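You operate a simulated robot arm through the tools that you are given. There is no shell and no other tool. Be economical: measure what you need, move in short steps, check, and stop when the job is done.

You are at the controls of a simulated two-armed robot. One attempt, no reset.

Task
Fetch the orange file and set it on the bench top.
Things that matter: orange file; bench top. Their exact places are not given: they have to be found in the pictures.

The check looks at the end state, three seconds after you hand in, the way a careful person would. Anything else that was tipped, shoved, dropped, spilled or broken makes it a failure.

Robot
Two 7-joint arms with two-finger parallel grippers on one trunk, on a base that drives. Base frame: it is fixed to the floor where the robot stands at the start and does not move with it; the origin is under the middle of the robot, x ahead of it, y to its left, z up. Units: m, rad, N and s.
The left shoulder is at the start at [0.07, 0.163, 1.371], the right one opposite. With the tool pointing down near the work surface each hand reaches from about 0.1 to 0.8 m from the robot's upright axis, wherever it stands, measured 20 degrees to its own side. Places, roughly: bench top [0.7, -0.1, 0.4]. Payload 3.43 kg a hand.
The tool frame of a hand sits at the grasp point between the pads (the TCP): z along the fingers, y along the line on which they close. The tips reach 0.034 m beyond it. The gripper opens to 0.128 m. The fingers are 0.024 m wide and 0.012 m thick; the gripper's body (0.048 by 0.13 m) begins 0.096 m behind the TCP.
Orientation is that of the tool frame in the base frame, as a unit quaternion [w, x, y, z]. With the fingers straight down and closing along the base's y, the tool's x points along the base's -x, its y along +y and its z along -z.

Tools
- The arms move only by the tool apply_moves. It takes "left_steps", "right_steps" or both (then of equal length, played together; a hand with none holds still); each is a list of rows, each a list of 3 entries, a list of its own where there are three numbers: the shift along the tool's x, y, z in units of 25 mm (1.0 is 25 mm), then the turn, a rotation vector about the tool's x, y, z in units of 8 degrees (1.0 is 8 degrees), then the closure in counts, from 0 (fully open) to 255 (shut). In form: [[[x, y, z], [ax, ay, az], claw], ...]. A call has 1 to 12 rows; each row shifts and turns the commanded pose from where the row before left it, along the tool's axes as they then stand. A call with a number of a shift or a turn outside -1 to 1 is refused whole. Rows are played at 5 a second. More than 0.05 m and 0.15 rad between two rows, or a gripper value outside its range, and nothing of the call is played. A pose out of reach is approached as far as the arm can. The call stops where the force on the tool passes 40 N (or 10 N more than at its start, if that is more) or the arm is blocked; 0.2 s more then pass. Each finger travels about 0.153 m/s and halts on what it meets, pressing with about 24 N; the grip force reading is that of the motor and also rises with nothing between the fingers. The clock runs only during rows and for 0.2 s after the last one: add rows that do not move to give the fingers time. It gives the time, the measured TCP pose, the force on the tool (base axes), the opening and the grip force at its end, in the units of the frame above (readings bear some noise), and new pictures: "pictures" is both (left out), scene, wrist or none (wrist: the cameras of the hands that moved).
- Cameras (640 x 400 px; columns grow to the right, rows downward): "scene" is now at [0.1443, 0.0022, 1.6196]; the picture's right is [0.02, -1.00, 0.00], its down [-0.37, -0.01, -0.93] and it looks along [0.93, 0.02, -0.37] (base axes); focal length 214 px, centre (320, 200). "left" rides on the left gripper at [-0.036, 0, -0.098] in its tool frame; the picture's right is [0.00, -1.00, 0.00], its down [0.97, 0.00, -0.24] and it looks along [0.24, 0.00, 0.97] (tool axes); focal length 218 px, centre (320, 200). "right" rides on the right gripper at [-0.036, 0, -0.098] in its tool frame; the picture's right is [0.00, -1.00, 0.00], its down [0.97, 0.00, -0.24] and it looks along [0.24, 0.00, 0.97] (tool axes); focal length 218 px, centre (320, 200).
- raise_lower(by): slides the trunk up (or, below 0, down) by that many m; the arms and the scene camera ride with it, the base frame stays. It gives what a move gives, with no picture.
- drive_base(legs): drives the robot by 1 to 6 legs, each [ahead, left, turn to the left] in m, m and rad, along the robot's own axes; the way and the turn of a leg run together, so that a leg with both is an arc; at most 1.5 m and 3.142 rad a leg. The arms and the cameras ride along, it lands a little off, and it stops where it bumps. It gives what a move gives, and a new picture of the scene camera.
- turn_head(pan, tilt): turns the head with the scene camera to pan (to the left, within 1.501 rad either way) and tilt (down, from -0.506 to 1.204), counted from straight ahead of the robot. It gives what a move gives, and a new picture of the scene camera.
- probe_pixels(camera, pixels): for up to 12 pixels [column, row] of the newest picture of that camera ("zoom" is the newest enlarged one), the place [x, y, z] in the base frame of the surface seen there, good to about 0.002 m. No time passes.
- enlarge(camera, box): a new picture of the part [left, top, right, bottom] of that camera's present view, enlarged. No time passes.
- job_done(): hands the job in; it is judged then, once.

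Keep the steps short. Do not move on a guess: measure, check each grasp and each placing, and mend mistakes. In all there are 80 turns and 170 pictures (those below and enlarged ones count). Leave the grippers open and the arms clear of the work at the hand-in unless told otherwise, and finish with a single line.

The tools are called after "Request:" by a JSON object that holds its "api" and its "payload". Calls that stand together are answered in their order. apply_moves: Moves the arms, as the interface text tells. Its arguments: {"type":"object","properties":{"left_steps":{"type":"array","items":{"type":"array"}},"right_steps":{"type":"array","items":{"type":"array"}},"pictures":{"type":"string","enum":["both","scene","wrist","none"]}},"required":[]} The other tools are called the same way: raise_lower (by) slides the trunk up or down; drive_base (legs) drives the base; turn_head (pan, tilt) turns the head that bears the scene camera; probe_pixels (camera, pixels) gives the place of the surface under pixels of a picture; enlarge (camera, box) takes an enlarged picture of a part of a camera's view; job_done () hands the job in.

At the start:

```text
clock: 0.0
left_tcp_pos: [0.3863, 0.214, 1.687]
left_tcp_rot: [0.0, 0.0, 1.0, 0.0]
left_force: [-0.6, 0.3, 0.4]
left_gripper_width: 0.1278
left_grasp_force: 0.2
right_tcp_pos: [0.4053, -0.1762, 1.695]
right_tcp_rot: [-0.001, 0.0, 1.0, 0.0]
right_force: [-0.4, -0.3, 0.4]
right_gripper_width: 0.128
right_grasp_force: 0.1
trunk travel left (down, up): [-0.851, 0.089]
robot x, y, heading: [-0.0025, 0.0002, 0.003]
head pan, tilt: [0.023, 0.38]
```

scene: 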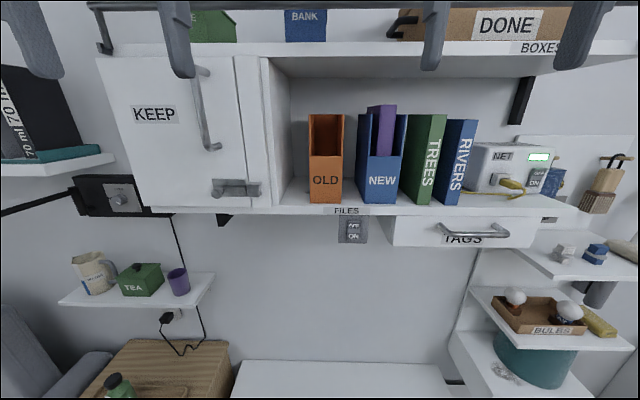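
right: 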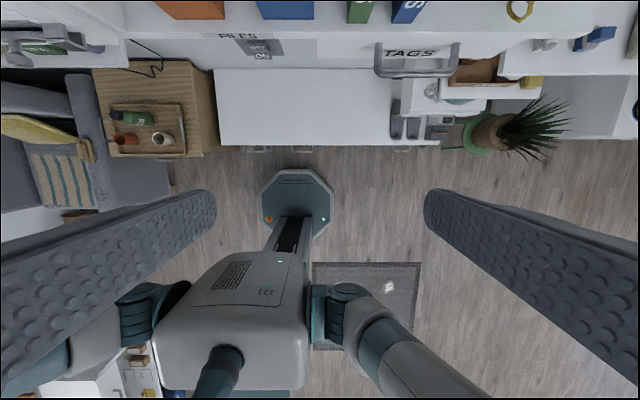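
left: 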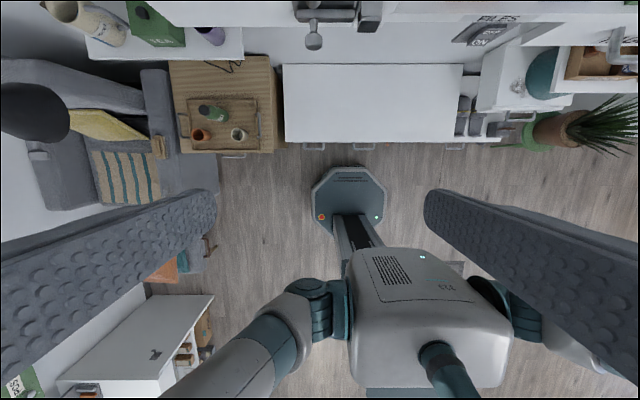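

I see an orange file box marked OLD on the shelf at about (326,160). I'll enlarge it and measure it, along with the bench at about (340,380).

Request:
{"api": "enlarge", "payload": {"camera": "scene", "box": [260, 80, 500, 230]}}

Request:
{"api": "probe_pixels", "payload": {"camera": "scene", "pixels": [[311, 118], [341, 118], [311, 198], [340, 200], [326, 180], [326, 130], [300, 190], [350, 198], [360, 118], [340, 385], [325, 208], [318, 60]]}}

Request:
{"api": "probe_pixels", "payload": {"camera": "right", "pixels": [[220, 75], [385, 75], [225, 140], [385, 140], [300, 110]]}}

```text
2.67 times, centred on (380, 155) of scene
```

zoom: 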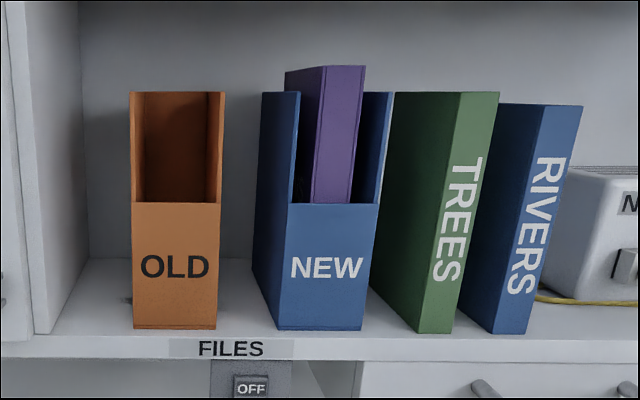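

```text
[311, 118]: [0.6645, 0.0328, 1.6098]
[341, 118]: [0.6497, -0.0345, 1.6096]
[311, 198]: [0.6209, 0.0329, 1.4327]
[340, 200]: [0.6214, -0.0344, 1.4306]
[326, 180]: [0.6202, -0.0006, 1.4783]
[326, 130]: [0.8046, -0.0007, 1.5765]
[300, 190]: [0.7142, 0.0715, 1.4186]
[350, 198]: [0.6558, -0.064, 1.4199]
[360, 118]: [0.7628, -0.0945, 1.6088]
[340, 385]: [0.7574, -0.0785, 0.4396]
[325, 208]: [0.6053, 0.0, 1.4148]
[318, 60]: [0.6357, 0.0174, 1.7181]
```

```text
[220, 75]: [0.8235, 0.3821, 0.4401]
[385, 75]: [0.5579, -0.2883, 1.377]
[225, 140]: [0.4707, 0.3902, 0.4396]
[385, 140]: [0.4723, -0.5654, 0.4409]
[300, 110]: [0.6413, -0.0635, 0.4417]
```

The file spans y −0.034 to 0.033, with its front at x≈0.62, its base at z≈1.42 and its top near 1.61. The bench top is at z≈0.44. Next I'll check the gaps at each side, the depth, the shelf above and whether the file is empty.

Request:
{"api": "probe_pixels", "payload": {"camera": "zoom", "pixels": [[133, 94], [222, 94], [138, 120], [218, 190], [175, 190], [258, 250], [285, 250], [264, 100], [50, 250], [40, 310], [128, 300], [75, 200]]}}

Request:
{"api": "enlarge", "payload": {"camera": "scene", "box": [295, 105, 375, 210]}}

Request:
{"api": "turn_head", "payload": {"pan": 0.0, "tilt": 0.9}}

```text
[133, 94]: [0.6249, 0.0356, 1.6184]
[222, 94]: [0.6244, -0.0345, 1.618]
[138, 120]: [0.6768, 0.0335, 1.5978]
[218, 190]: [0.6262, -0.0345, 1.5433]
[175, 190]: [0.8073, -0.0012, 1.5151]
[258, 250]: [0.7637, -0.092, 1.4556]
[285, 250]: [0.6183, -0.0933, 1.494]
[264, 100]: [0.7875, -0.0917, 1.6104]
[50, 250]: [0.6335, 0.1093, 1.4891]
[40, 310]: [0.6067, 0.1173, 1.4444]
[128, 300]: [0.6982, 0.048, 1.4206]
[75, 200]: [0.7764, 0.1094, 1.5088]
```

```text
3.81 times, centred on (335, 158) of scene
```

zoom: 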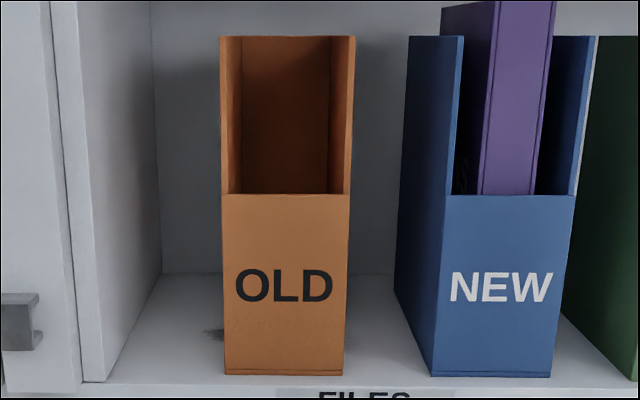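

```text
clock: 0.9
left_tcp_pos: [0.3868, 0.2137, 1.6876]
left_tcp_rot: [0.0, 0.0, 1.0, -0.001]
left_force: [-0.6, 0.3, 0.8]
left_gripper_width: 0.1281
left_grasp_force: 0.1
right_tcp_pos: [0.4048, -0.1756, 1.697]
right_tcp_rot: [0.0, 0.0, 1.0, 0.0]
right_force: [-0.9, 1.2, 0.1]
right_gripper_width: 0.128
right_grasp_force: 0.0
trunk travel left (down, up): [-0.851, 0.089]
robot x, y, heading: [-0.0013, -0.0018, -0.002]
head pan, tilt: [0.0, 0.901]
```

scene: 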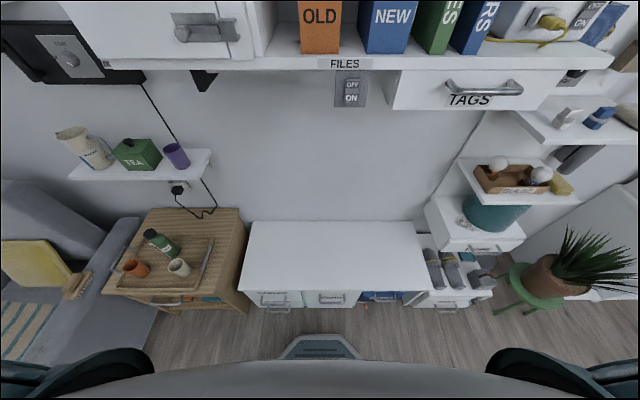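

The bench top is clear. The file has about 58 mm free on its right and 74 mm on its left. Before backing up, I'll measure what stands behind the robot using the wrist pictures.

Request:
{"api": "probe_pixels", "payload": {"camera": "left", "pixels": [[210, 300], [190, 395], [230, 350], [210, 245], [180, 270], [205, 330], [455, 265]]}}

Request:
{"api": "probe_pixels", "payload": {"camera": "right", "pixels": [[120, 355], [145, 370], [360, 270], [330, 345], [420, 310], [140, 330], [500, 395]]}}

Request:
{"api": "turn_head", "payload": {"pan": 1.5, "tilt": 0.6}}

Request:
{"api": "turn_head", "payload": {"pan": -1.5, "tilt": 0.6}}

```text
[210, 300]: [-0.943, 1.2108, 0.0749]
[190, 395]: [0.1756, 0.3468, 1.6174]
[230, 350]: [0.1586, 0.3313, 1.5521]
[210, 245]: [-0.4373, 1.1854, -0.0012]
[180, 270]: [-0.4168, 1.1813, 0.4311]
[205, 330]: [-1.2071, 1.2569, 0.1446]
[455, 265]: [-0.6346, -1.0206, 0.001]
```

```text
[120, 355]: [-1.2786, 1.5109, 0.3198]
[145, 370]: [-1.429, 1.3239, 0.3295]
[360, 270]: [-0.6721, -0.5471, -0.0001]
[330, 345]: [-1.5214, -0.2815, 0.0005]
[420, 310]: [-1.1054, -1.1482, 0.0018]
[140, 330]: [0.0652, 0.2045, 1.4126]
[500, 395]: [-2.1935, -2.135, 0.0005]
```

```text
clock: 2.5
left_tcp_pos: [0.3859, 0.2141, 1.6875]
left_tcp_rot: [0.0, 0.001, 1.0, -0.001]
left_force: [1.1, 0.3, -0.6]
left_gripper_width: 0.1279
left_grasp_force: 0.1
right_tcp_pos: [0.4049, -0.1764, 1.6967]
right_tcp_rot: [-0.001, 0.0, 1.0, 0.0]
right_force: [0.1, -0.4, -0.3]
right_gripper_width: 0.128
right_grasp_force: 0.0
trunk travel left (down, up): [-0.851, 0.089]
robot x, y, heading: [-0.0033, -0.0008, -0.001]
head pan, tilt: [1.499, 0.6]
```

scene: 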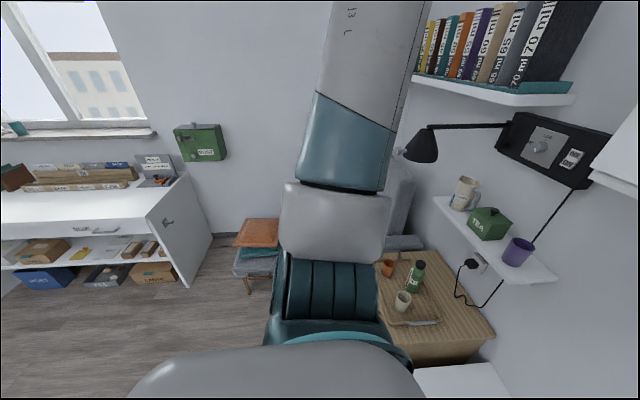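

```text
clock: 5.2
left_tcp_pos: [0.3857, 0.2138, 1.6878]
left_tcp_rot: [-0.001, 0.0, 1.0, -0.001]
left_force: [-0.8, -0.1, -0.2]
left_gripper_width: 0.1279
left_grasp_force: 0.1
right_tcp_pos: [0.4037, -0.1761, 1.6955]
right_tcp_rot: [-0.001, 0.0, 1.0, 0.0]
right_force: [0.1, 0.1, 0.6]
right_gripper_width: 0.1282
right_grasp_force: 0.1
trunk travel left (down, up): [-0.851, 0.089]
robot x, y, heading: [-0.0014, -0.0023, -0.002]
head pan, tilt: [-1.499, 0.6]
```

scene: 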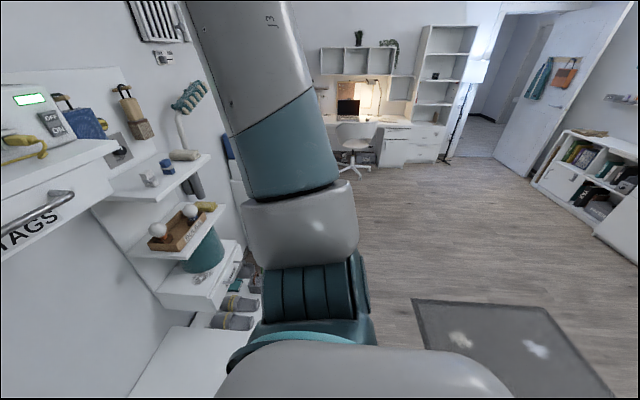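

Floor is clear well behind the robot. A flat orange thing sits on a stool at (258,232) in the earlier left-facing view, so I'll look at it closer to be sure which one is the file.

Request:
{"api": "turn_head", "payload": {"pan": 1.5, "tilt": 0.6}}

Request:
{"api": "enlarge", "payload": {"camera": "scene", "box": [210, 200, 310, 300]}}

Request:
{"api": "probe_pixels", "payload": {"camera": "scene", "pixels": [[255, 235], [240, 228], [275, 240]]}}

```text
clock: 7.8
left_tcp_pos: [0.3872, 0.2121, 1.6875]
left_tcp_rot: [0.001, 0.0, 1.0, 0.001]
left_force: [-0.9, -0.1, 0.2]
left_gripper_width: 0.128
left_grasp_force: 0.1
right_tcp_pos: [0.4051, -0.1756, 1.6956]
right_tcp_rot: [0.0, 0.0, 1.0, -0.001]
right_force: [-0.5, 0.4, -0.1]
right_gripper_width: 0.1279
right_grasp_force: 0.2
trunk travel left (down, up): [-0.851, 0.089]
robot x, y, heading: [-0.0027, -0.0016, 0.003]
head pan, tilt: [1.499, 0.6]
```

scene: 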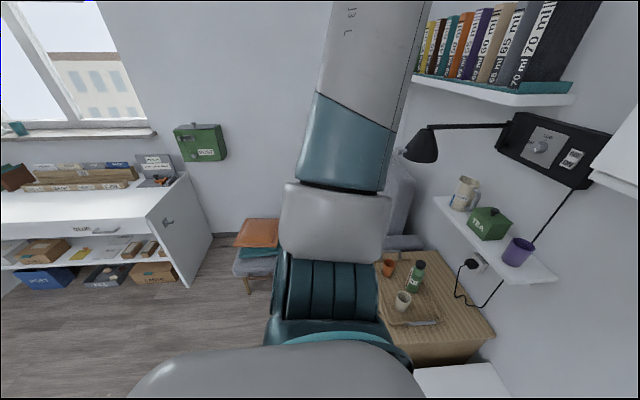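

```text
4.00 times, centred on (260, 250) of scene
```

zoom: 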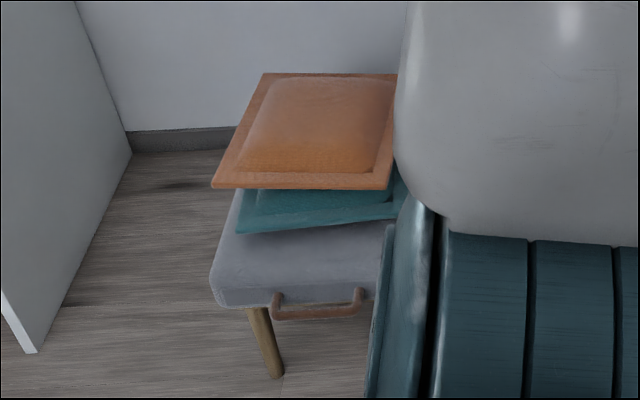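

```text
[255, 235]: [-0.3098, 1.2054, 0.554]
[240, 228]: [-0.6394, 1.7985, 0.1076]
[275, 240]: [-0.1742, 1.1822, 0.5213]
```

Those are cushions, so the OLD file is the target. I'll look ahead again and back up 0.2 m to give the hand room to turn level.

Request:
{"api": "turn_head", "payload": {"pan": 0.0, "tilt": 0.38}}

Request:
{"api": "drive_base", "payload": {"legs": [[-0.2, 0, 0]]}}

```text
clock: 9.3
left_tcp_pos: [0.3867, 0.2137, 1.688]
left_tcp_rot: [0.0, 0.0, 1.0, 0.001]
left_force: [0.6, 0.0, 0.5]
left_gripper_width: 0.128
left_grasp_force: 0.1
right_tcp_pos: [0.404, -0.1754, 1.6953]
right_tcp_rot: [0.0, 0.0, 1.0, 0.0]
right_force: [0.3, 0.0, 0.1]
right_gripper_width: 0.1281
right_grasp_force: 0.1
trunk travel left (down, up): [-0.851, 0.089]
robot x, y, heading: [0.0, 0.0009, -0.001]
head pan, tilt: [0.0, 0.38]
```

scene: 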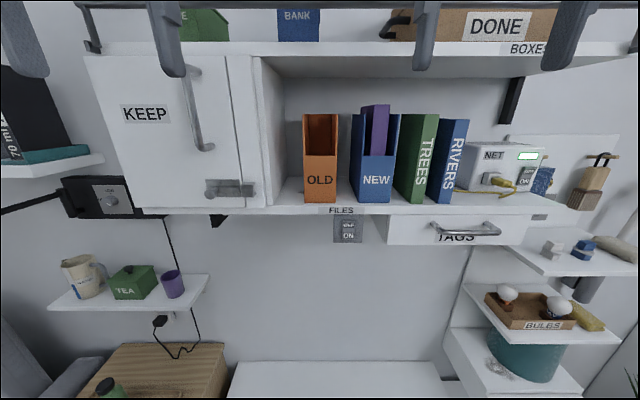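

```text
clock: 11.0
left_tcp_pos: [0.1827, 0.2141, 1.6852]
left_tcp_rot: [-0.002, -0.002, 1.0, 0.0]
left_force: [0.0, 0.3, -0.4]
left_gripper_width: 0.1281
left_grasp_force: 0.1
right_tcp_pos: [0.2034, -0.1752, 1.6933]
right_tcp_rot: [-0.003, -0.001, 1.0, 0.0]
right_force: [0.8, 0.1, 0.4]
right_gripper_width: 0.1278
right_grasp_force: 0.1
trunk travel left (down, up): [-0.851, 0.089]
robot x, y, heading: [-0.2077, -0.0007, 0.003]
head pan, tilt: [0.0, 0.38]
```

scene: 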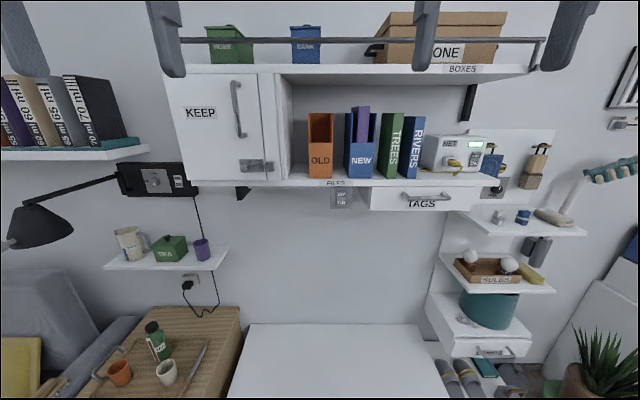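

Next I'll turn the right hand level, with its fingers pointing ahead, while moving it 0.18 m forward at its present height.

Request:
{"api": "apply_moves", "payload": {"right_steps": [[[-0.6, 0, 0], [0, -1, 0], 0], [[-0.594, 0, 0.084], [0, -1, 0], 0], [[-0.577, 0, 0.165], [0, -1, 0], 0], [[-0.548, 0, 0.244], [0, -1, 0], 0], [[-0.509, 0, 0.318], [0, -1, 0], 0], [[-0.46, 0, 0.386], [0, -1, 0], 0], [[-0.401, 0, 0.446], [0, -1, 0], 0], [[-0.336, 0, 0.497], [0, -1, 0], 0], [[-0.263, 0, 0.539], [0, -1, 0], 0], [[-0.185, 0, 0.571], [0, -1, 0], 0], [[-0.104, 0, 0.591], [0, -1, 0], 0], [[-0.02, 0, 0.6], [0, -0.25, 0], 0]], "pictures": "both"}}

```text
clock: 13.6
left_tcp_pos: [0.1785, 0.2142, 1.6859]
left_tcp_rot: [-0.001, -0.001, 1.0, 0.0]
left_force: [-0.1, 1.4, -0.1]
left_gripper_width: 0.1279
left_grasp_force: 0.0
right_tcp_pos: [0.3788, -0.1753, 1.695]
right_tcp_rot: [0.707, -0.001, 0.707, 0.001]
right_force: [1.0, -0.5, 0.8]
right_gripper_width: 0.1281
right_grasp_force: 0.2
trunk travel left (down, up): [-0.851, 0.089]
robot x, y, heading: [-0.2055, -0.0006, 0.001]
head pan, tilt: [0.0, 0.38]
```

scene: 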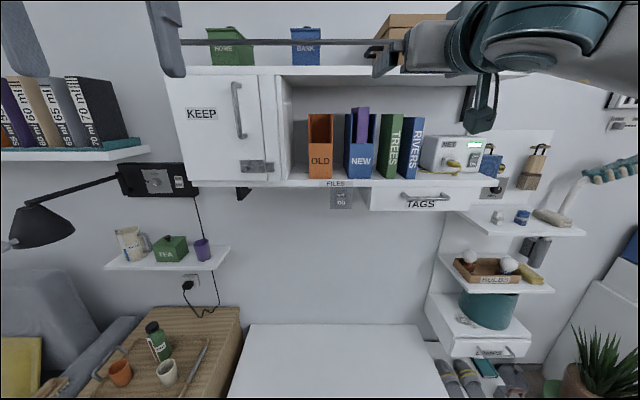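
right: 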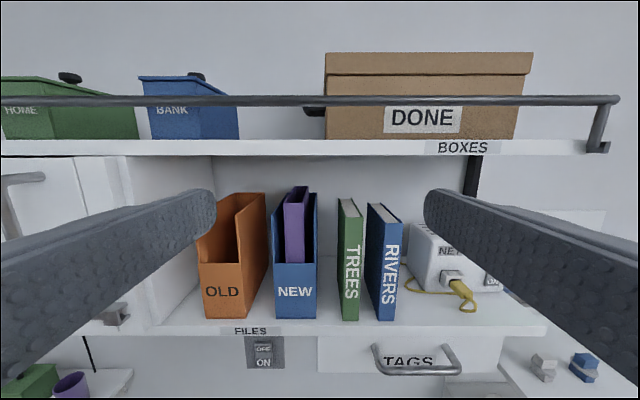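

The hand is level. I'll now shift it 0.175 m left and 0.195 m down so it faces the file, and narrow the fingers slightly to clear the neighbouring file.

Request:
{"api": "apply_moves", "payload": {"right_steps": [[[0.975, 0.875, 0], [0, 0, 0], 0], [[0.975, 0.875, 0], [0, 0, 0], 0], [[0.975, 0.875, 0], [0, 0, 0], 0], [[0.975, 0.875, 0], [0, 0, 0], 0], [[0.975, 0.875, 0], [0, 0, 0], 30], [[0.975, 0.875, 0], [0, 0, 0], 30], [[0.975, 0.875, 0], [0, 0, 0], 30], [[0.975, 0.875, 0], [0, 0, 0], 30]], "pictures": "both"}}

```text
clock: 15.4
left_tcp_pos: [0.1776, 0.2167, 1.686]
left_tcp_rot: [-0.001, -0.001, 1.0, -0.001]
left_force: [0.3, 0.5, -0.5]
left_gripper_width: 0.128
left_grasp_force: 0.1
right_tcp_pos: [0.3767, 0.0037, 1.5028]
right_tcp_rot: [0.706, 0.0, 0.708, 0.0]
right_force: [0.7, 0.2, 0.2]
right_gripper_width: 0.1128
right_grasp_force: 0.0
trunk travel left (down, up): [-0.851, 0.089]
robot x, y, heading: [-0.2117, -0.0018, 0.003]
head pan, tilt: [0.0, 0.38]
```

scene: 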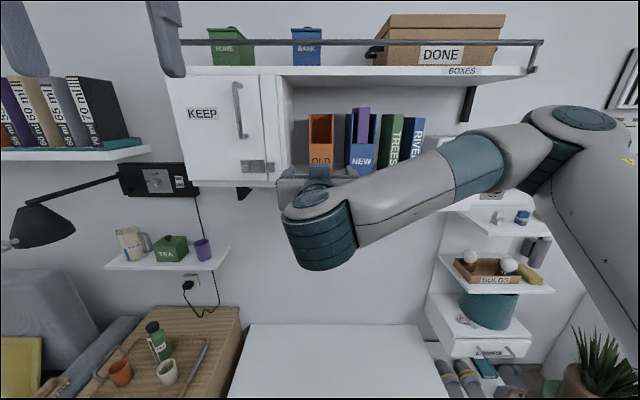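
right: 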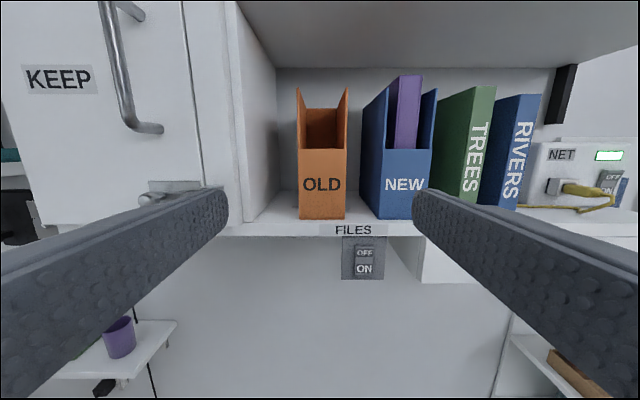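

The file is centred between the fingers, at column 322. I'll drive ahead 0.15 m; the tips will stop short of the file, at about x 0.56.

Request:
{"api": "drive_base", "payload": {"legs": [[0.15, 0, 0]]}}

Request:
{"api": "enlarge", "payload": {"camera": "right", "box": [160, 50, 480, 250]}}

Request:
{"api": "probe_pixels", "payload": {"camera": "zoom", "pixels": [[320, 200]]}}

```text
clock: 16.8
left_tcp_pos: [0.3213, 0.2138, 1.6892]
left_tcp_rot: [0.002, 0.0, 1.0, 0.0]
left_force: [0.0, -0.6, -0.3]
left_gripper_width: 0.128
left_grasp_force: 0.0
right_tcp_pos: [0.522, -0.0002, 1.504]
right_tcp_rot: [0.707, 0.0, 0.707, 0.0]
right_force: [-1.1, -0.7, 0.4]
right_gripper_width: 0.1129
right_grasp_force: 0.0
trunk travel left (down, up): [-0.851, 0.089]
robot x, y, heading: [-0.061, -0.002, 0.002]
head pan, tilt: [0.0, 0.38]
```

scene: 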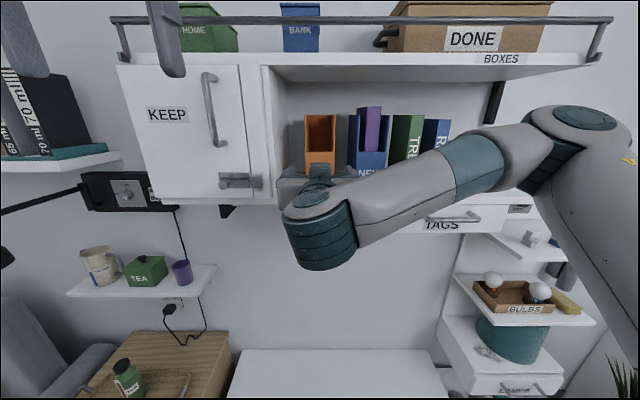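

```text
2.00 times, centred on (320, 150) of right
```

zoom: 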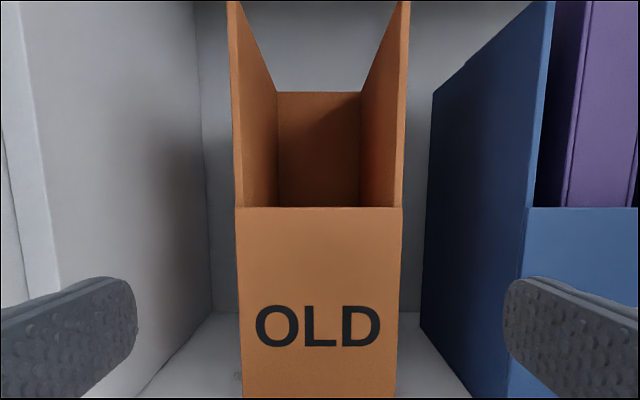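

```text
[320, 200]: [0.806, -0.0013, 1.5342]
```

Well aligned. I'll advance 0.15 m in small steps with the fingers on either side of the file.

Request:
{"api": "apply_moves", "payload": {"right_steps": [[[0, 0, 0.9], [0, 0, 0], 30], [[0, 0, 0.9], [0, 0, 0], 30], [[0, 0, 0.9], [0, 0, 0], 30], [[0, 0, 0.9], [0, 0, 0], 30], [[0, 0, 0.9], [0, 0, 0], 30], [[0, 0, 0.9], [0, 0, 0], 30], [[0, 0, 0.7], [0, 0, 0], 30], [[0, 0, 0], [0, 0, 0], 30]], "pictures": "wrist"}}

```text
clock: 18.6
left_tcp_pos: [0.3248, 0.2116, 1.6866]
left_tcp_rot: [0.0, 0.0, 1.0, 0.0]
left_force: [0.6, -0.1, 0.7]
left_gripper_width: 0.1277
left_grasp_force: 0.1
right_tcp_pos: [0.6756, -0.0013, 1.5041]
right_tcp_rot: [0.707, 0.001, 0.707, -0.001]
right_force: [-0.2, 0.4, 0.2]
right_gripper_width: 0.1128
right_grasp_force: 0.2
trunk travel left (down, up): [-0.851, 0.089]
robot x, y, heading: [-0.063, -0.0007, -0.002]
head pan, tilt: [0.0, 0.38]
```

right: 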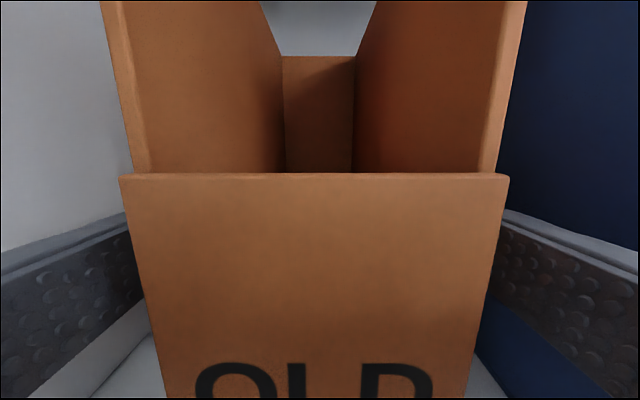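

The fingers straddle the file evenly, so I'll close them.

Request:
{"api": "apply_moves", "payload": {"right_steps": [[[0, 0, 0], [0, 0, 0], 80], [[0, 0, 0], [0, 0, 0], 120], [[0, 0, 0], [0, 0, 0], 200], [[0, 0, 0], [0, 0, 0], 255], [[0, 0, 0], [0, 0, 0], 255]], "pictures": "wrist"}}

```text
clock: 19.8
left_tcp_pos: [0.326, 0.2133, 1.6871]
left_tcp_rot: [-0.002, 0.0, 1.0, -0.001]
left_force: [0.5, 1.3, 0.0]
left_gripper_width: 0.128
left_grasp_force: 0.0
right_tcp_pos: [0.6768, -0.0005, 1.5027]
right_tcp_rot: [0.707, 0.001, 0.707, -0.001]
right_force: [0.6, 0.4, -0.1]
right_gripper_width: 0.0749
right_grasp_force: 23.7
trunk travel left (down, up): [-0.851, 0.089]
robot x, y, heading: [-0.0626, 0.0008, 0.001]
head pan, tilt: [0.0, 0.38]
```

right: 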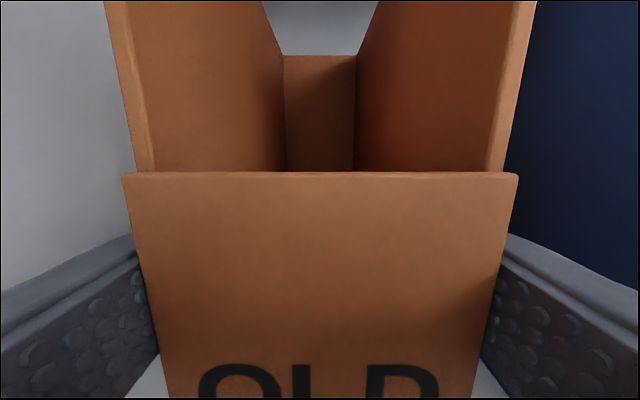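

The file is gripped, with the opening at 0.075 m and the grip force at 24 N. I'll lift it 25 mm with the trunk.

Request:
{"api": "raise_lower", "payload": {"by": 0.025}}

Request:
{"api": "enlarge", "payload": {"camera": "right", "box": [0, 0, 640, 400]}}

Request:
{"api": "enlarge", "payload": {"camera": "scene", "box": [240, 80, 480, 230]}}

```text
clock: 20.5
left_tcp_pos: [0.325, 0.2136, 1.7118]
left_tcp_rot: [0.0, 0.0, 1.0, 0.0]
left_force: [-0.3, -0.4, -0.1]
left_gripper_width: 0.128
left_grasp_force: 0.1
right_tcp_pos: [0.6773, -0.0005, 1.5292]
right_tcp_rot: [0.707, 0.0, 0.707, 0.0]
right_force: [0.2, 0.5, -1.8]
right_gripper_width: 0.0749
right_grasp_force: 23.9
trunk travel left (down, up): [-0.876, 0.064]
robot x, y, heading: [-0.0632, -0.0021, -0.003]
head pan, tilt: [0.0, 0.38]
```

```text
1.00 times, centred on (320, 200) of right
```

zoom: 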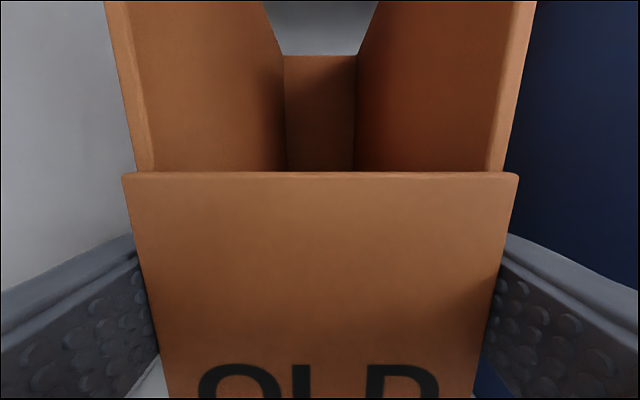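

```text
2.67 times, centred on (360, 155) of scene
```

zoom: 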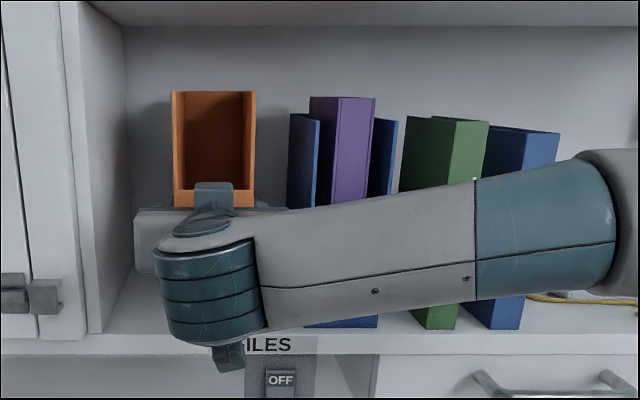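

The file lifted and came up with the hand without tilting. I'll drive straight back 0.42 m to bring it clear of the shelf.

Request:
{"api": "drive_base", "payload": {"legs": [[-0.2, 0, 0], [-0.22, 0, 0]]}}

Request:
{"api": "enlarge", "payload": {"camera": "right", "box": [0, 0, 640, 400]}}

```text
clock: 23.3
left_tcp_pos: [-0.0807, 0.2129, 1.7105]
left_tcp_rot: [-0.002, 0.0, 1.0, 0.0]
left_force: [1.0, -0.6, 0.1]
left_gripper_width: 0.1278
left_grasp_force: 0.0
right_tcp_pos: [0.27, -0.0019, 1.5246]
right_tcp_rot: [0.706, 0.001, 0.709, -0.001]
right_force: [0.6, -0.3, -3.3]
right_gripper_width: 0.0751
right_grasp_force: 24.0
trunk travel left (down, up): [-0.876, 0.064]
robot x, y, heading: [-0.475, 0.0023, 0.001]
head pan, tilt: [0.0, 0.38]
```

scene: 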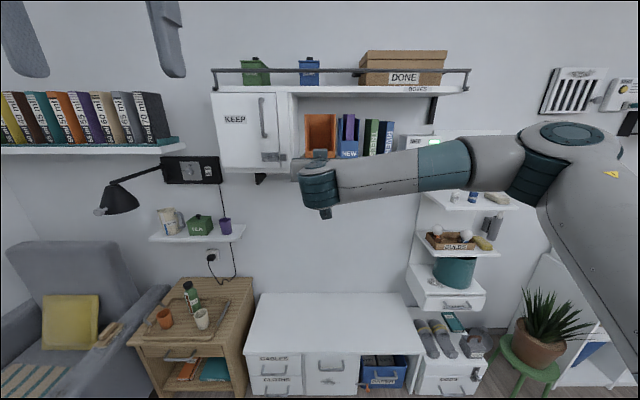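

```text
1.00 times, centred on (320, 200) of right
```

zoom: 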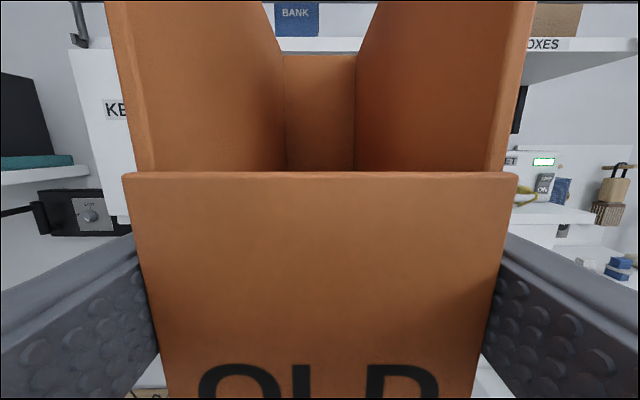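

The file is clear and steady. Before lowering, I'll measure how far down and out the right arm's elbow and wrist reach, along with the bench edge and the items to its right.

Request:
{"api": "probe_pixels", "payload": {"camera": "scene", "pixels": [[326, 214], [318, 195], [545, 205], [575, 245], [625, 350], [600, 140], [248, 350], [425, 352], [437, 340], [420, 275], [470, 345], [250, 300]]}}

```text
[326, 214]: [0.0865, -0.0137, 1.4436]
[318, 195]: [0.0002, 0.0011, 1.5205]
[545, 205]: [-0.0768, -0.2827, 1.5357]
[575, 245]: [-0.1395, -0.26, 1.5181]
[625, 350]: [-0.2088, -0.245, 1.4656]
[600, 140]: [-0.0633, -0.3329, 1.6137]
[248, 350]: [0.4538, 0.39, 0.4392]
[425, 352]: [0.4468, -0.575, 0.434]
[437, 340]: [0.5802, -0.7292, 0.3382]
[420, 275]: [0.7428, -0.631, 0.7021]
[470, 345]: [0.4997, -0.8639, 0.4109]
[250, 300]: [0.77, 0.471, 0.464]
```

The arm sits above hand level, so it won't foul anything. The wrist underside is about level with the file's base, so I'll place with the TCP at x≈0.56 to keep the wrist in front of the bench edge (x≈0.45). I'll lower the trunk 0.85 m in two parts.

Request:
{"api": "raise_lower", "payload": {"by": -0.4}}

Request:
{"api": "raise_lower", "payload": {"by": -0.45}}

Request:
{"api": "turn_head", "payload": {"pan": 0.0, "tilt": 0.45}}

Request:
{"api": "enlarge", "payload": {"camera": "right", "box": [0, 0, 640, 400]}}

```text
clock: 27.1
left_tcp_pos: [-0.088, 0.2138, 1.3122]
left_tcp_rot: [-0.001, 0.002, 1.0, 0.0]
left_force: [-0.2, -0.5, -0.2]
left_gripper_width: 0.1278
left_grasp_force: 0.1
right_tcp_pos: [0.2636, -0.0009, 1.1263]
right_tcp_rot: [0.707, 0.0, 0.708, 0.0]
right_force: [0.1, -0.3, -2.3]
right_gripper_width: 0.075
right_grasp_force: 25.0
trunk travel left (down, up): [-0.476, 0.464]
robot x, y, heading: [-0.4765, 0.001, -0.005]
head pan, tilt: [0.0, 0.38]
```

```text
refused: -0.45 is not a number from -0.4 to 0.4
```

```text
clock: 27.8
left_tcp_pos: [-0.0887, 0.2126, 1.3122]
left_tcp_rot: [0.0, 0.001, 1.0, 0.0]
left_force: [0.5, 0.3, 0.3]
left_gripper_width: 0.1282
left_grasp_force: 0.0
right_tcp_pos: [0.2653, -0.0011, 1.1276]
right_tcp_rot: [0.706, 0.002, 0.708, -0.002]
right_force: [-0.5, -0.1, -2.4]
right_gripper_width: 0.075
right_grasp_force: 23.6
trunk travel left (down, up): [-0.476, 0.464]
robot x, y, heading: [-0.4771, -0.002, 0.003]
head pan, tilt: [0.0, 0.45]
```

scene: 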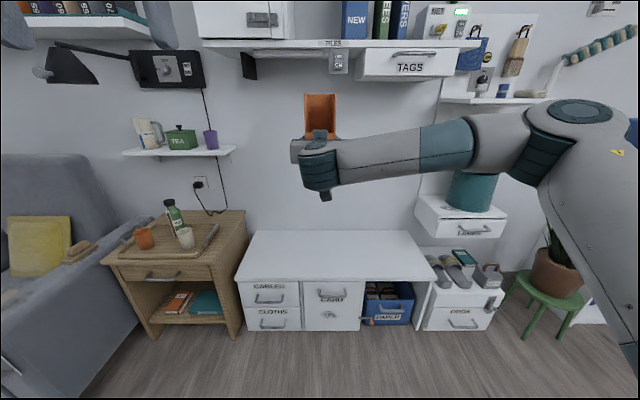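

```text
1.00 times, centred on (320, 200) of right
```

zoom: 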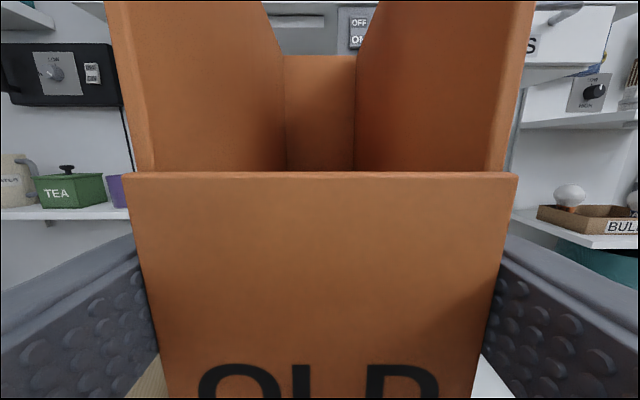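

The limit is 0.4 m per call, so I'll lower another 0.4 m (file base at about 0.64) and then drive ahead 0.29 m over the bench.

Request:
{"api": "raise_lower", "payload": {"by": -0.4}}

Request:
{"api": "drive_base", "payload": {"legs": [[0.29, 0, 0]]}}

```text
clock: 31.6
left_tcp_pos: [-0.089, 0.2131, 0.9123]
left_tcp_rot: [-0.002, 0.001, 1.0, 0.0]
left_force: [-0.3, -0.1, -0.4]
left_gripper_width: 0.1278
left_grasp_force: 0.0
right_tcp_pos: [0.2634, -0.001, 0.7291]
right_tcp_rot: [0.706, 0.001, 0.708, -0.001]
right_force: [-0.7, -0.2, -2.4]
right_gripper_width: 0.0749
right_grasp_force: 24.2
trunk travel left (down, up): [-0.076, 0.864]
robot x, y, heading: [-0.4762, 0.0034, -0.001]
head pan, tilt: [0.0, 0.45]
```

```text
clock: 33.6
left_tcp_pos: [0.2013, 0.2063, 0.9104]
left_tcp_rot: [0.0, 0.006, 1.0, 0.001]
left_force: [-0.5, -0.3, 0.5]
left_gripper_width: 0.1279
left_grasp_force: 0.1
right_tcp_pos: [0.5509, -0.0111, 0.7281]
right_tcp_rot: [0.706, 0.006, 0.708, -0.006]
right_force: [-0.5, 0.5, -1.9]
right_gripper_width: 0.075
right_grasp_force: 24.3
trunk travel left (down, up): [-0.076, 0.864]
robot x, y, heading: [-0.1896, -0.0017, -0.017]
head pan, tilt: [0.0, 0.45]
```

scene: 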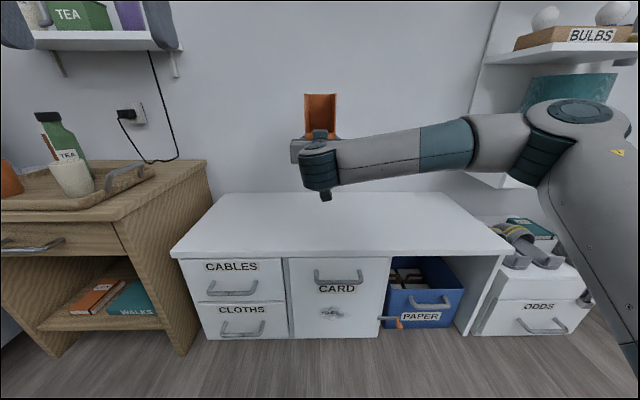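

The hand is over the bench at x 0.551. The trunk goes down its last 0.07 m; then the arm goes 20 mm forward and 0.115 m down, which should leave the file base about 20 mm above the top.

Request:
{"api": "raise_lower", "payload": {"by": -0.07}}

Request:
{"api": "apply_moves", "payload": {"right_steps": [[[0, 0, 0.8], [0, 0, 0], 255], [[0.8, 0, 0], [0, 0, 0], 255], [[0.8, 0, 0], [0, 0, 0], 255], [[0.8, 0, 0], [0, 0, 0], 255], [[0.8, 0, 0], [0, 0, 0], 255], [[0.8, 0, 0], [0, 0, 0], 255], [[0.6, 0, 0], [0, 0, 0], 255], [[0, 0, 0], [0, 0, 0], 255]], "pictures": "both"}}

```text
clock: 34.7
left_tcp_pos: [0.2016, 0.2071, 0.8412]
left_tcp_rot: [0.0, 0.007, 1.0, 0.0]
left_force: [-0.1, -0.8, 0.1]
left_gripper_width: 0.1278
left_grasp_force: 0.1
right_tcp_pos: [0.5505, -0.0114, 0.6571]
right_tcp_rot: [0.707, 0.005, 0.707, -0.005]
right_force: [0.7, 0.2, -1.4]
right_gripper_width: 0.0748
right_grasp_force: 23.7
trunk travel left (down, up): [-0.006, 0.934]
robot x, y, heading: [-0.1866, 0.0016, -0.013]
head pan, tilt: [0.0, 0.45]
```

```text
clock: 36.5
left_tcp_pos: [0.202, 0.2069, 0.842]
left_tcp_rot: [-0.001, 0.006, 1.0, 0.0]
left_force: [-0.8, 0.8, -0.1]
left_gripper_width: 0.1278
left_grasp_force: 0.0
right_tcp_pos: [0.5704, -0.0117, 0.5411]
right_tcp_rot: [0.706, 0.004, 0.708, -0.004]
right_force: [-0.9, 0.5, -3.1]
right_gripper_width: 0.075
right_grasp_force: 24.4
trunk travel left (down, up): [-0.006, 0.934]
robot x, y, heading: [-0.1881, 0.0038, -0.014]
head pan, tilt: [0.0, 0.45]
```

scene: 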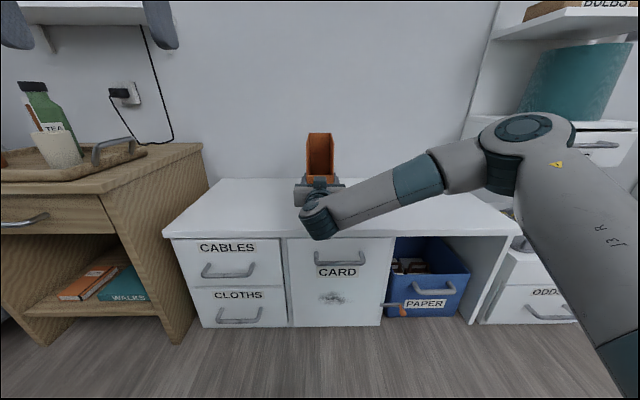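
right: 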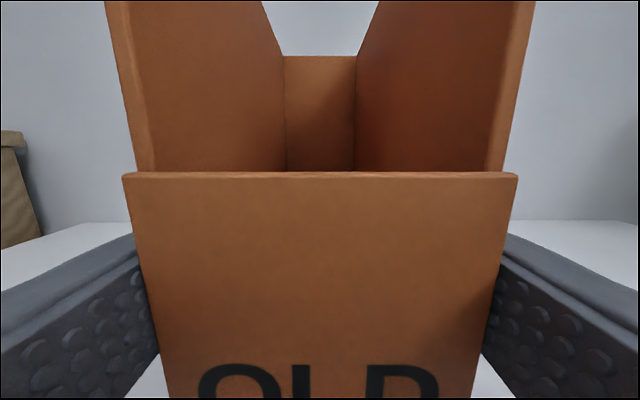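

About 18 mm is left. I'll lower in 4 mm steps while watching the force, and check where the wrist is against the bench edge.

Request:
{"api": "probe_pixels", "payload": {"camera": "scene", "pixels": [[318, 237], [320, 240], [330, 230], [335, 205], [340, 182], [285, 238], [370, 237]]}}

Request:
{"api": "apply_moves", "payload": {"right_steps": [[[0.16, 0, 0], [0, 0, 0], 255], [[0.16, 0, 0], [0, 0, 0], 255], [[0.16, 0, 0], [0, 0, 0], 255], [[0.12, 0, 0], [0, 0, 0], 255], [[0, 0, 0], [0, 0, 0], 255]], "pictures": "wrist"}}

```text
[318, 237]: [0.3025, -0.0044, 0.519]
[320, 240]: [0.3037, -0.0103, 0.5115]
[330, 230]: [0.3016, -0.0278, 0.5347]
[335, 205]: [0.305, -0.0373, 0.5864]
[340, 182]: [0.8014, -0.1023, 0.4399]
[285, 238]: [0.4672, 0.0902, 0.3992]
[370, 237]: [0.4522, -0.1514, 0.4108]
```

```text
clock: 37.7
left_tcp_pos: [0.2015, 0.2057, 0.8416]
left_tcp_rot: [-0.001, 0.006, 1.0, 0.0]
left_force: [0.1, -0.7, -0.2]
left_gripper_width: 0.128
left_grasp_force: 0.0
right_tcp_pos: [0.5696, -0.012, 0.5274]
right_tcp_rot: [0.706, 0.005, 0.708, -0.005]
right_force: [0.8, 0.2, -2.8]
right_gripper_width: 0.0748
right_grasp_force: 24.4
trunk travel left (down, up): [-0.006, 0.934]
robot x, y, heading: [-0.1903, 0.0015, -0.016]
head pan, tilt: [0.0, 0.45]
```

right: 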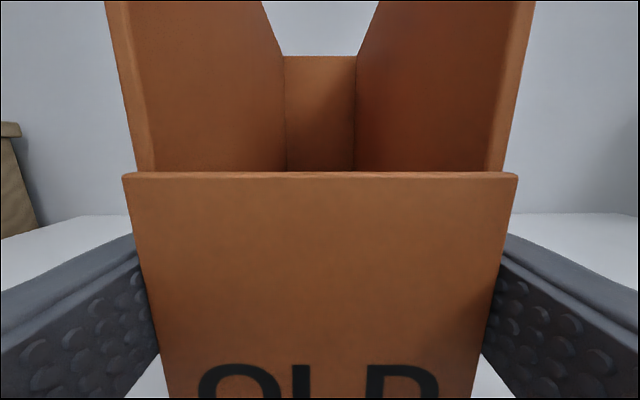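

The force still reads −2.8 N vertically, so the file hasn't touched yet. I'll lower in 1.5 mm steps until it does.

Request:
{"api": "apply_moves", "payload": {"right_steps": [[[0.06, 0, 0], [0, 0, 0], 255], [[0.06, 0, 0], [0, 0, 0], 255], [[0.06, 0, 0], [0, 0, 0], 255], [[0, 0, 0], [0, 0, 0], 255]], "pictures": "none"}}

```text
clock: 38.7
left_tcp_pos: [0.2018, 0.2069, 0.8424]
left_tcp_rot: [-0.001, 0.006, 1.0, 0.0]
left_force: [0.5, -0.8, 0.2]
left_gripper_width: 0.1282
left_grasp_force: 0.0
right_tcp_pos: [0.5693, -0.0126, 0.5238]
right_tcp_rot: [0.707, 0.004, 0.708, -0.004]
right_force: [-1.4, -0.2, -2.2]
right_gripper_width: 0.0749
right_grasp_force: 24.0
trunk travel left (down, up): [-0.006, 0.934]
robot x, y, heading: [-0.1896, -0.0028, -0.011]
head pan, tilt: [0.0, 0.45]
```

Request:
{"api": "apply_moves", "payload": {"right_steps": [[[0.06, 0, 0], [0, 0, 0], 255], [[0.06, 0, 0], [0, 0, 0], 255], [[0, 0, 0], [0, 0, 0], 255]], "pictures": "none"}}

```text
clock: 39.5
left_tcp_pos: [0.2004, 0.2061, 0.8433]
left_tcp_rot: [0.0, 0.005, 1.0, 0.0]
left_force: [-0.2, 0.8, 0.6]
left_gripper_width: 0.128
left_grasp_force: 0.1
right_tcp_pos: [0.5707, -0.0118, 0.5231]
right_tcp_rot: [0.709, 0.006, 0.706, -0.005]
right_force: [0.0, 1.4, 13.8]
right_gripper_width: 0.0748
right_grasp_force: 24.2
trunk travel left (down, up): [-0.006, 0.934]
robot x, y, heading: [-0.1859, -0.0045, -0.007]
head pan, tilt: [0.0, 0.45]
```

The file is on the bench: the force is now +13.8 N. I'll ease up 1.5 mm to take off the load, then open slowly.

Request:
{"api": "apply_moves", "payload": {"right_steps": [[[-0.06, 0, 0], [0, 0, 0], 255], [[0, 0, 0], [0, 0, 0], 100], [[0, 0, 0], [0, 0, 0], 70], [[0, 0, 0], [0, 0, 0], 30], [[0, 0, 0], [0, 0, 0], 10], [[0, 0, 0], [0, 0, 0], 10]], "pictures": "both"}}

```text
clock: 40.9
left_tcp_pos: [0.2012, 0.2065, 0.8416]
left_tcp_rot: [-0.001, 0.005, 1.0, 0.0]
left_force: [-0.6, -0.9, 0.5]
left_gripper_width: 0.1281
left_grasp_force: 0.1
right_tcp_pos: [0.5698, -0.011, 0.5208]
right_tcp_rot: [0.706, 0.005, 0.708, -0.005]
right_force: [0.6, -0.2, 0.4]
right_gripper_width: 0.1229
right_grasp_force: 0.0
trunk travel left (down, up): [-0.006, 0.934]
robot x, y, heading: [-0.1871, -0.0006, -0.015]
head pan, tilt: [0.0, 0.45]
```

scene: 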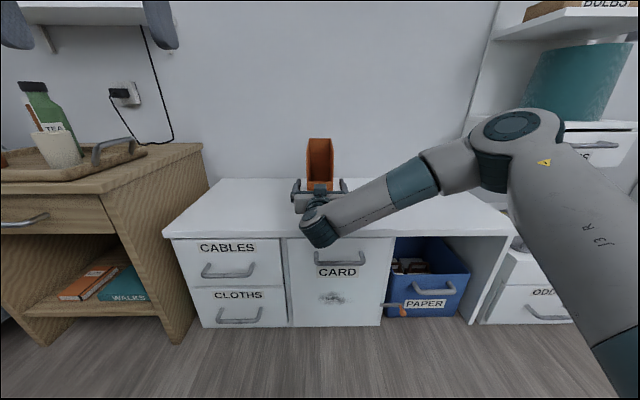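
right: 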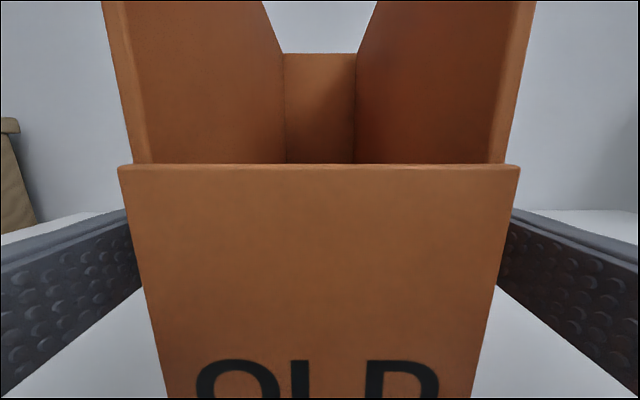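

The file is released and standing upright, with a gap on both sides. I'll drive straight back 0.35 m to clear the hand.

Request:
{"api": "drive_base", "payload": {"legs": [[-0.35, 0, 0]]}}

Request:
{"api": "enlarge", "payload": {"camera": "right", "box": [0, 0, 640, 400]}}

Request:
{"api": "probe_pixels", "payload": {"camera": "right", "pixels": [[320, 200], [320, 230], [320, 250]]}}

```text
clock: 43.2
left_tcp_pos: [-0.1586, 0.2134, 0.8423]
left_tcp_rot: [-0.001, 0.003, 1.0, 0.0]
left_force: [0.2, 0.4, -0.2]
left_gripper_width: 0.1281
left_grasp_force: 0.0
right_tcp_pos: [0.2135, -0.0028, 0.5209]
right_tcp_rot: [0.706, 0.002, 0.708, -0.002]
right_force: [-0.5, 0.0, 0.9]
right_gripper_width: 0.1229
right_grasp_force: 0.0
trunk travel left (down, up): [-0.006, 0.934]
robot x, y, heading: [-0.5472, 0.0019, -0.004]
head pan, tilt: [0.0, 0.45]
```

scene: 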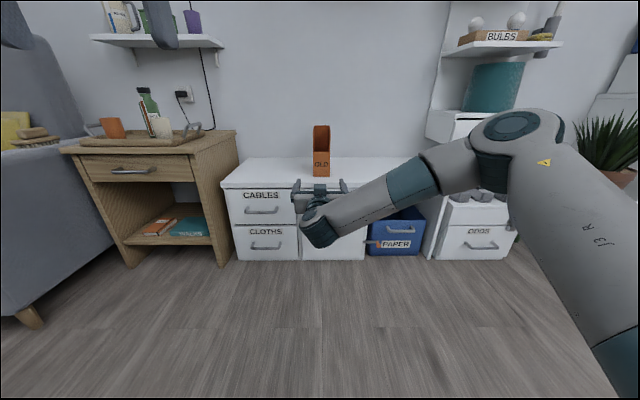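

```text
1.00 times, centred on (320, 200) of right
```

zoom: 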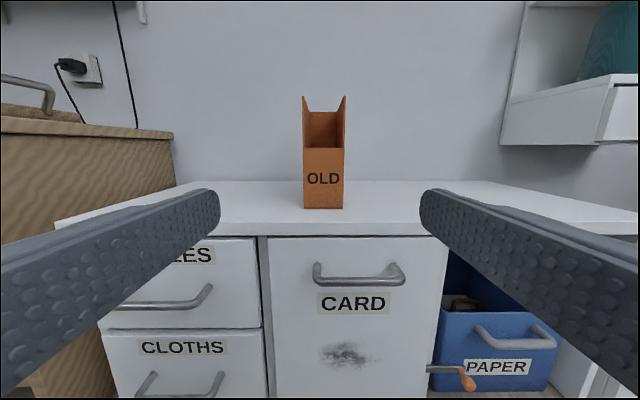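

```text
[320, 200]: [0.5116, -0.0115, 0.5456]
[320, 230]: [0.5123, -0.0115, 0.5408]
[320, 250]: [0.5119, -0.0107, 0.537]
```

The file stands upright on the bench top, set in from the edge. The hand is open and clear, and nothing else on or near the bench looks disturbed, so I'm handing in.

Request:
{"api": "job_done", "payload": {}}

```text
The job is handed in.
```

The orange file (OLD) is standing upright on the bench top, and the job is handed in.
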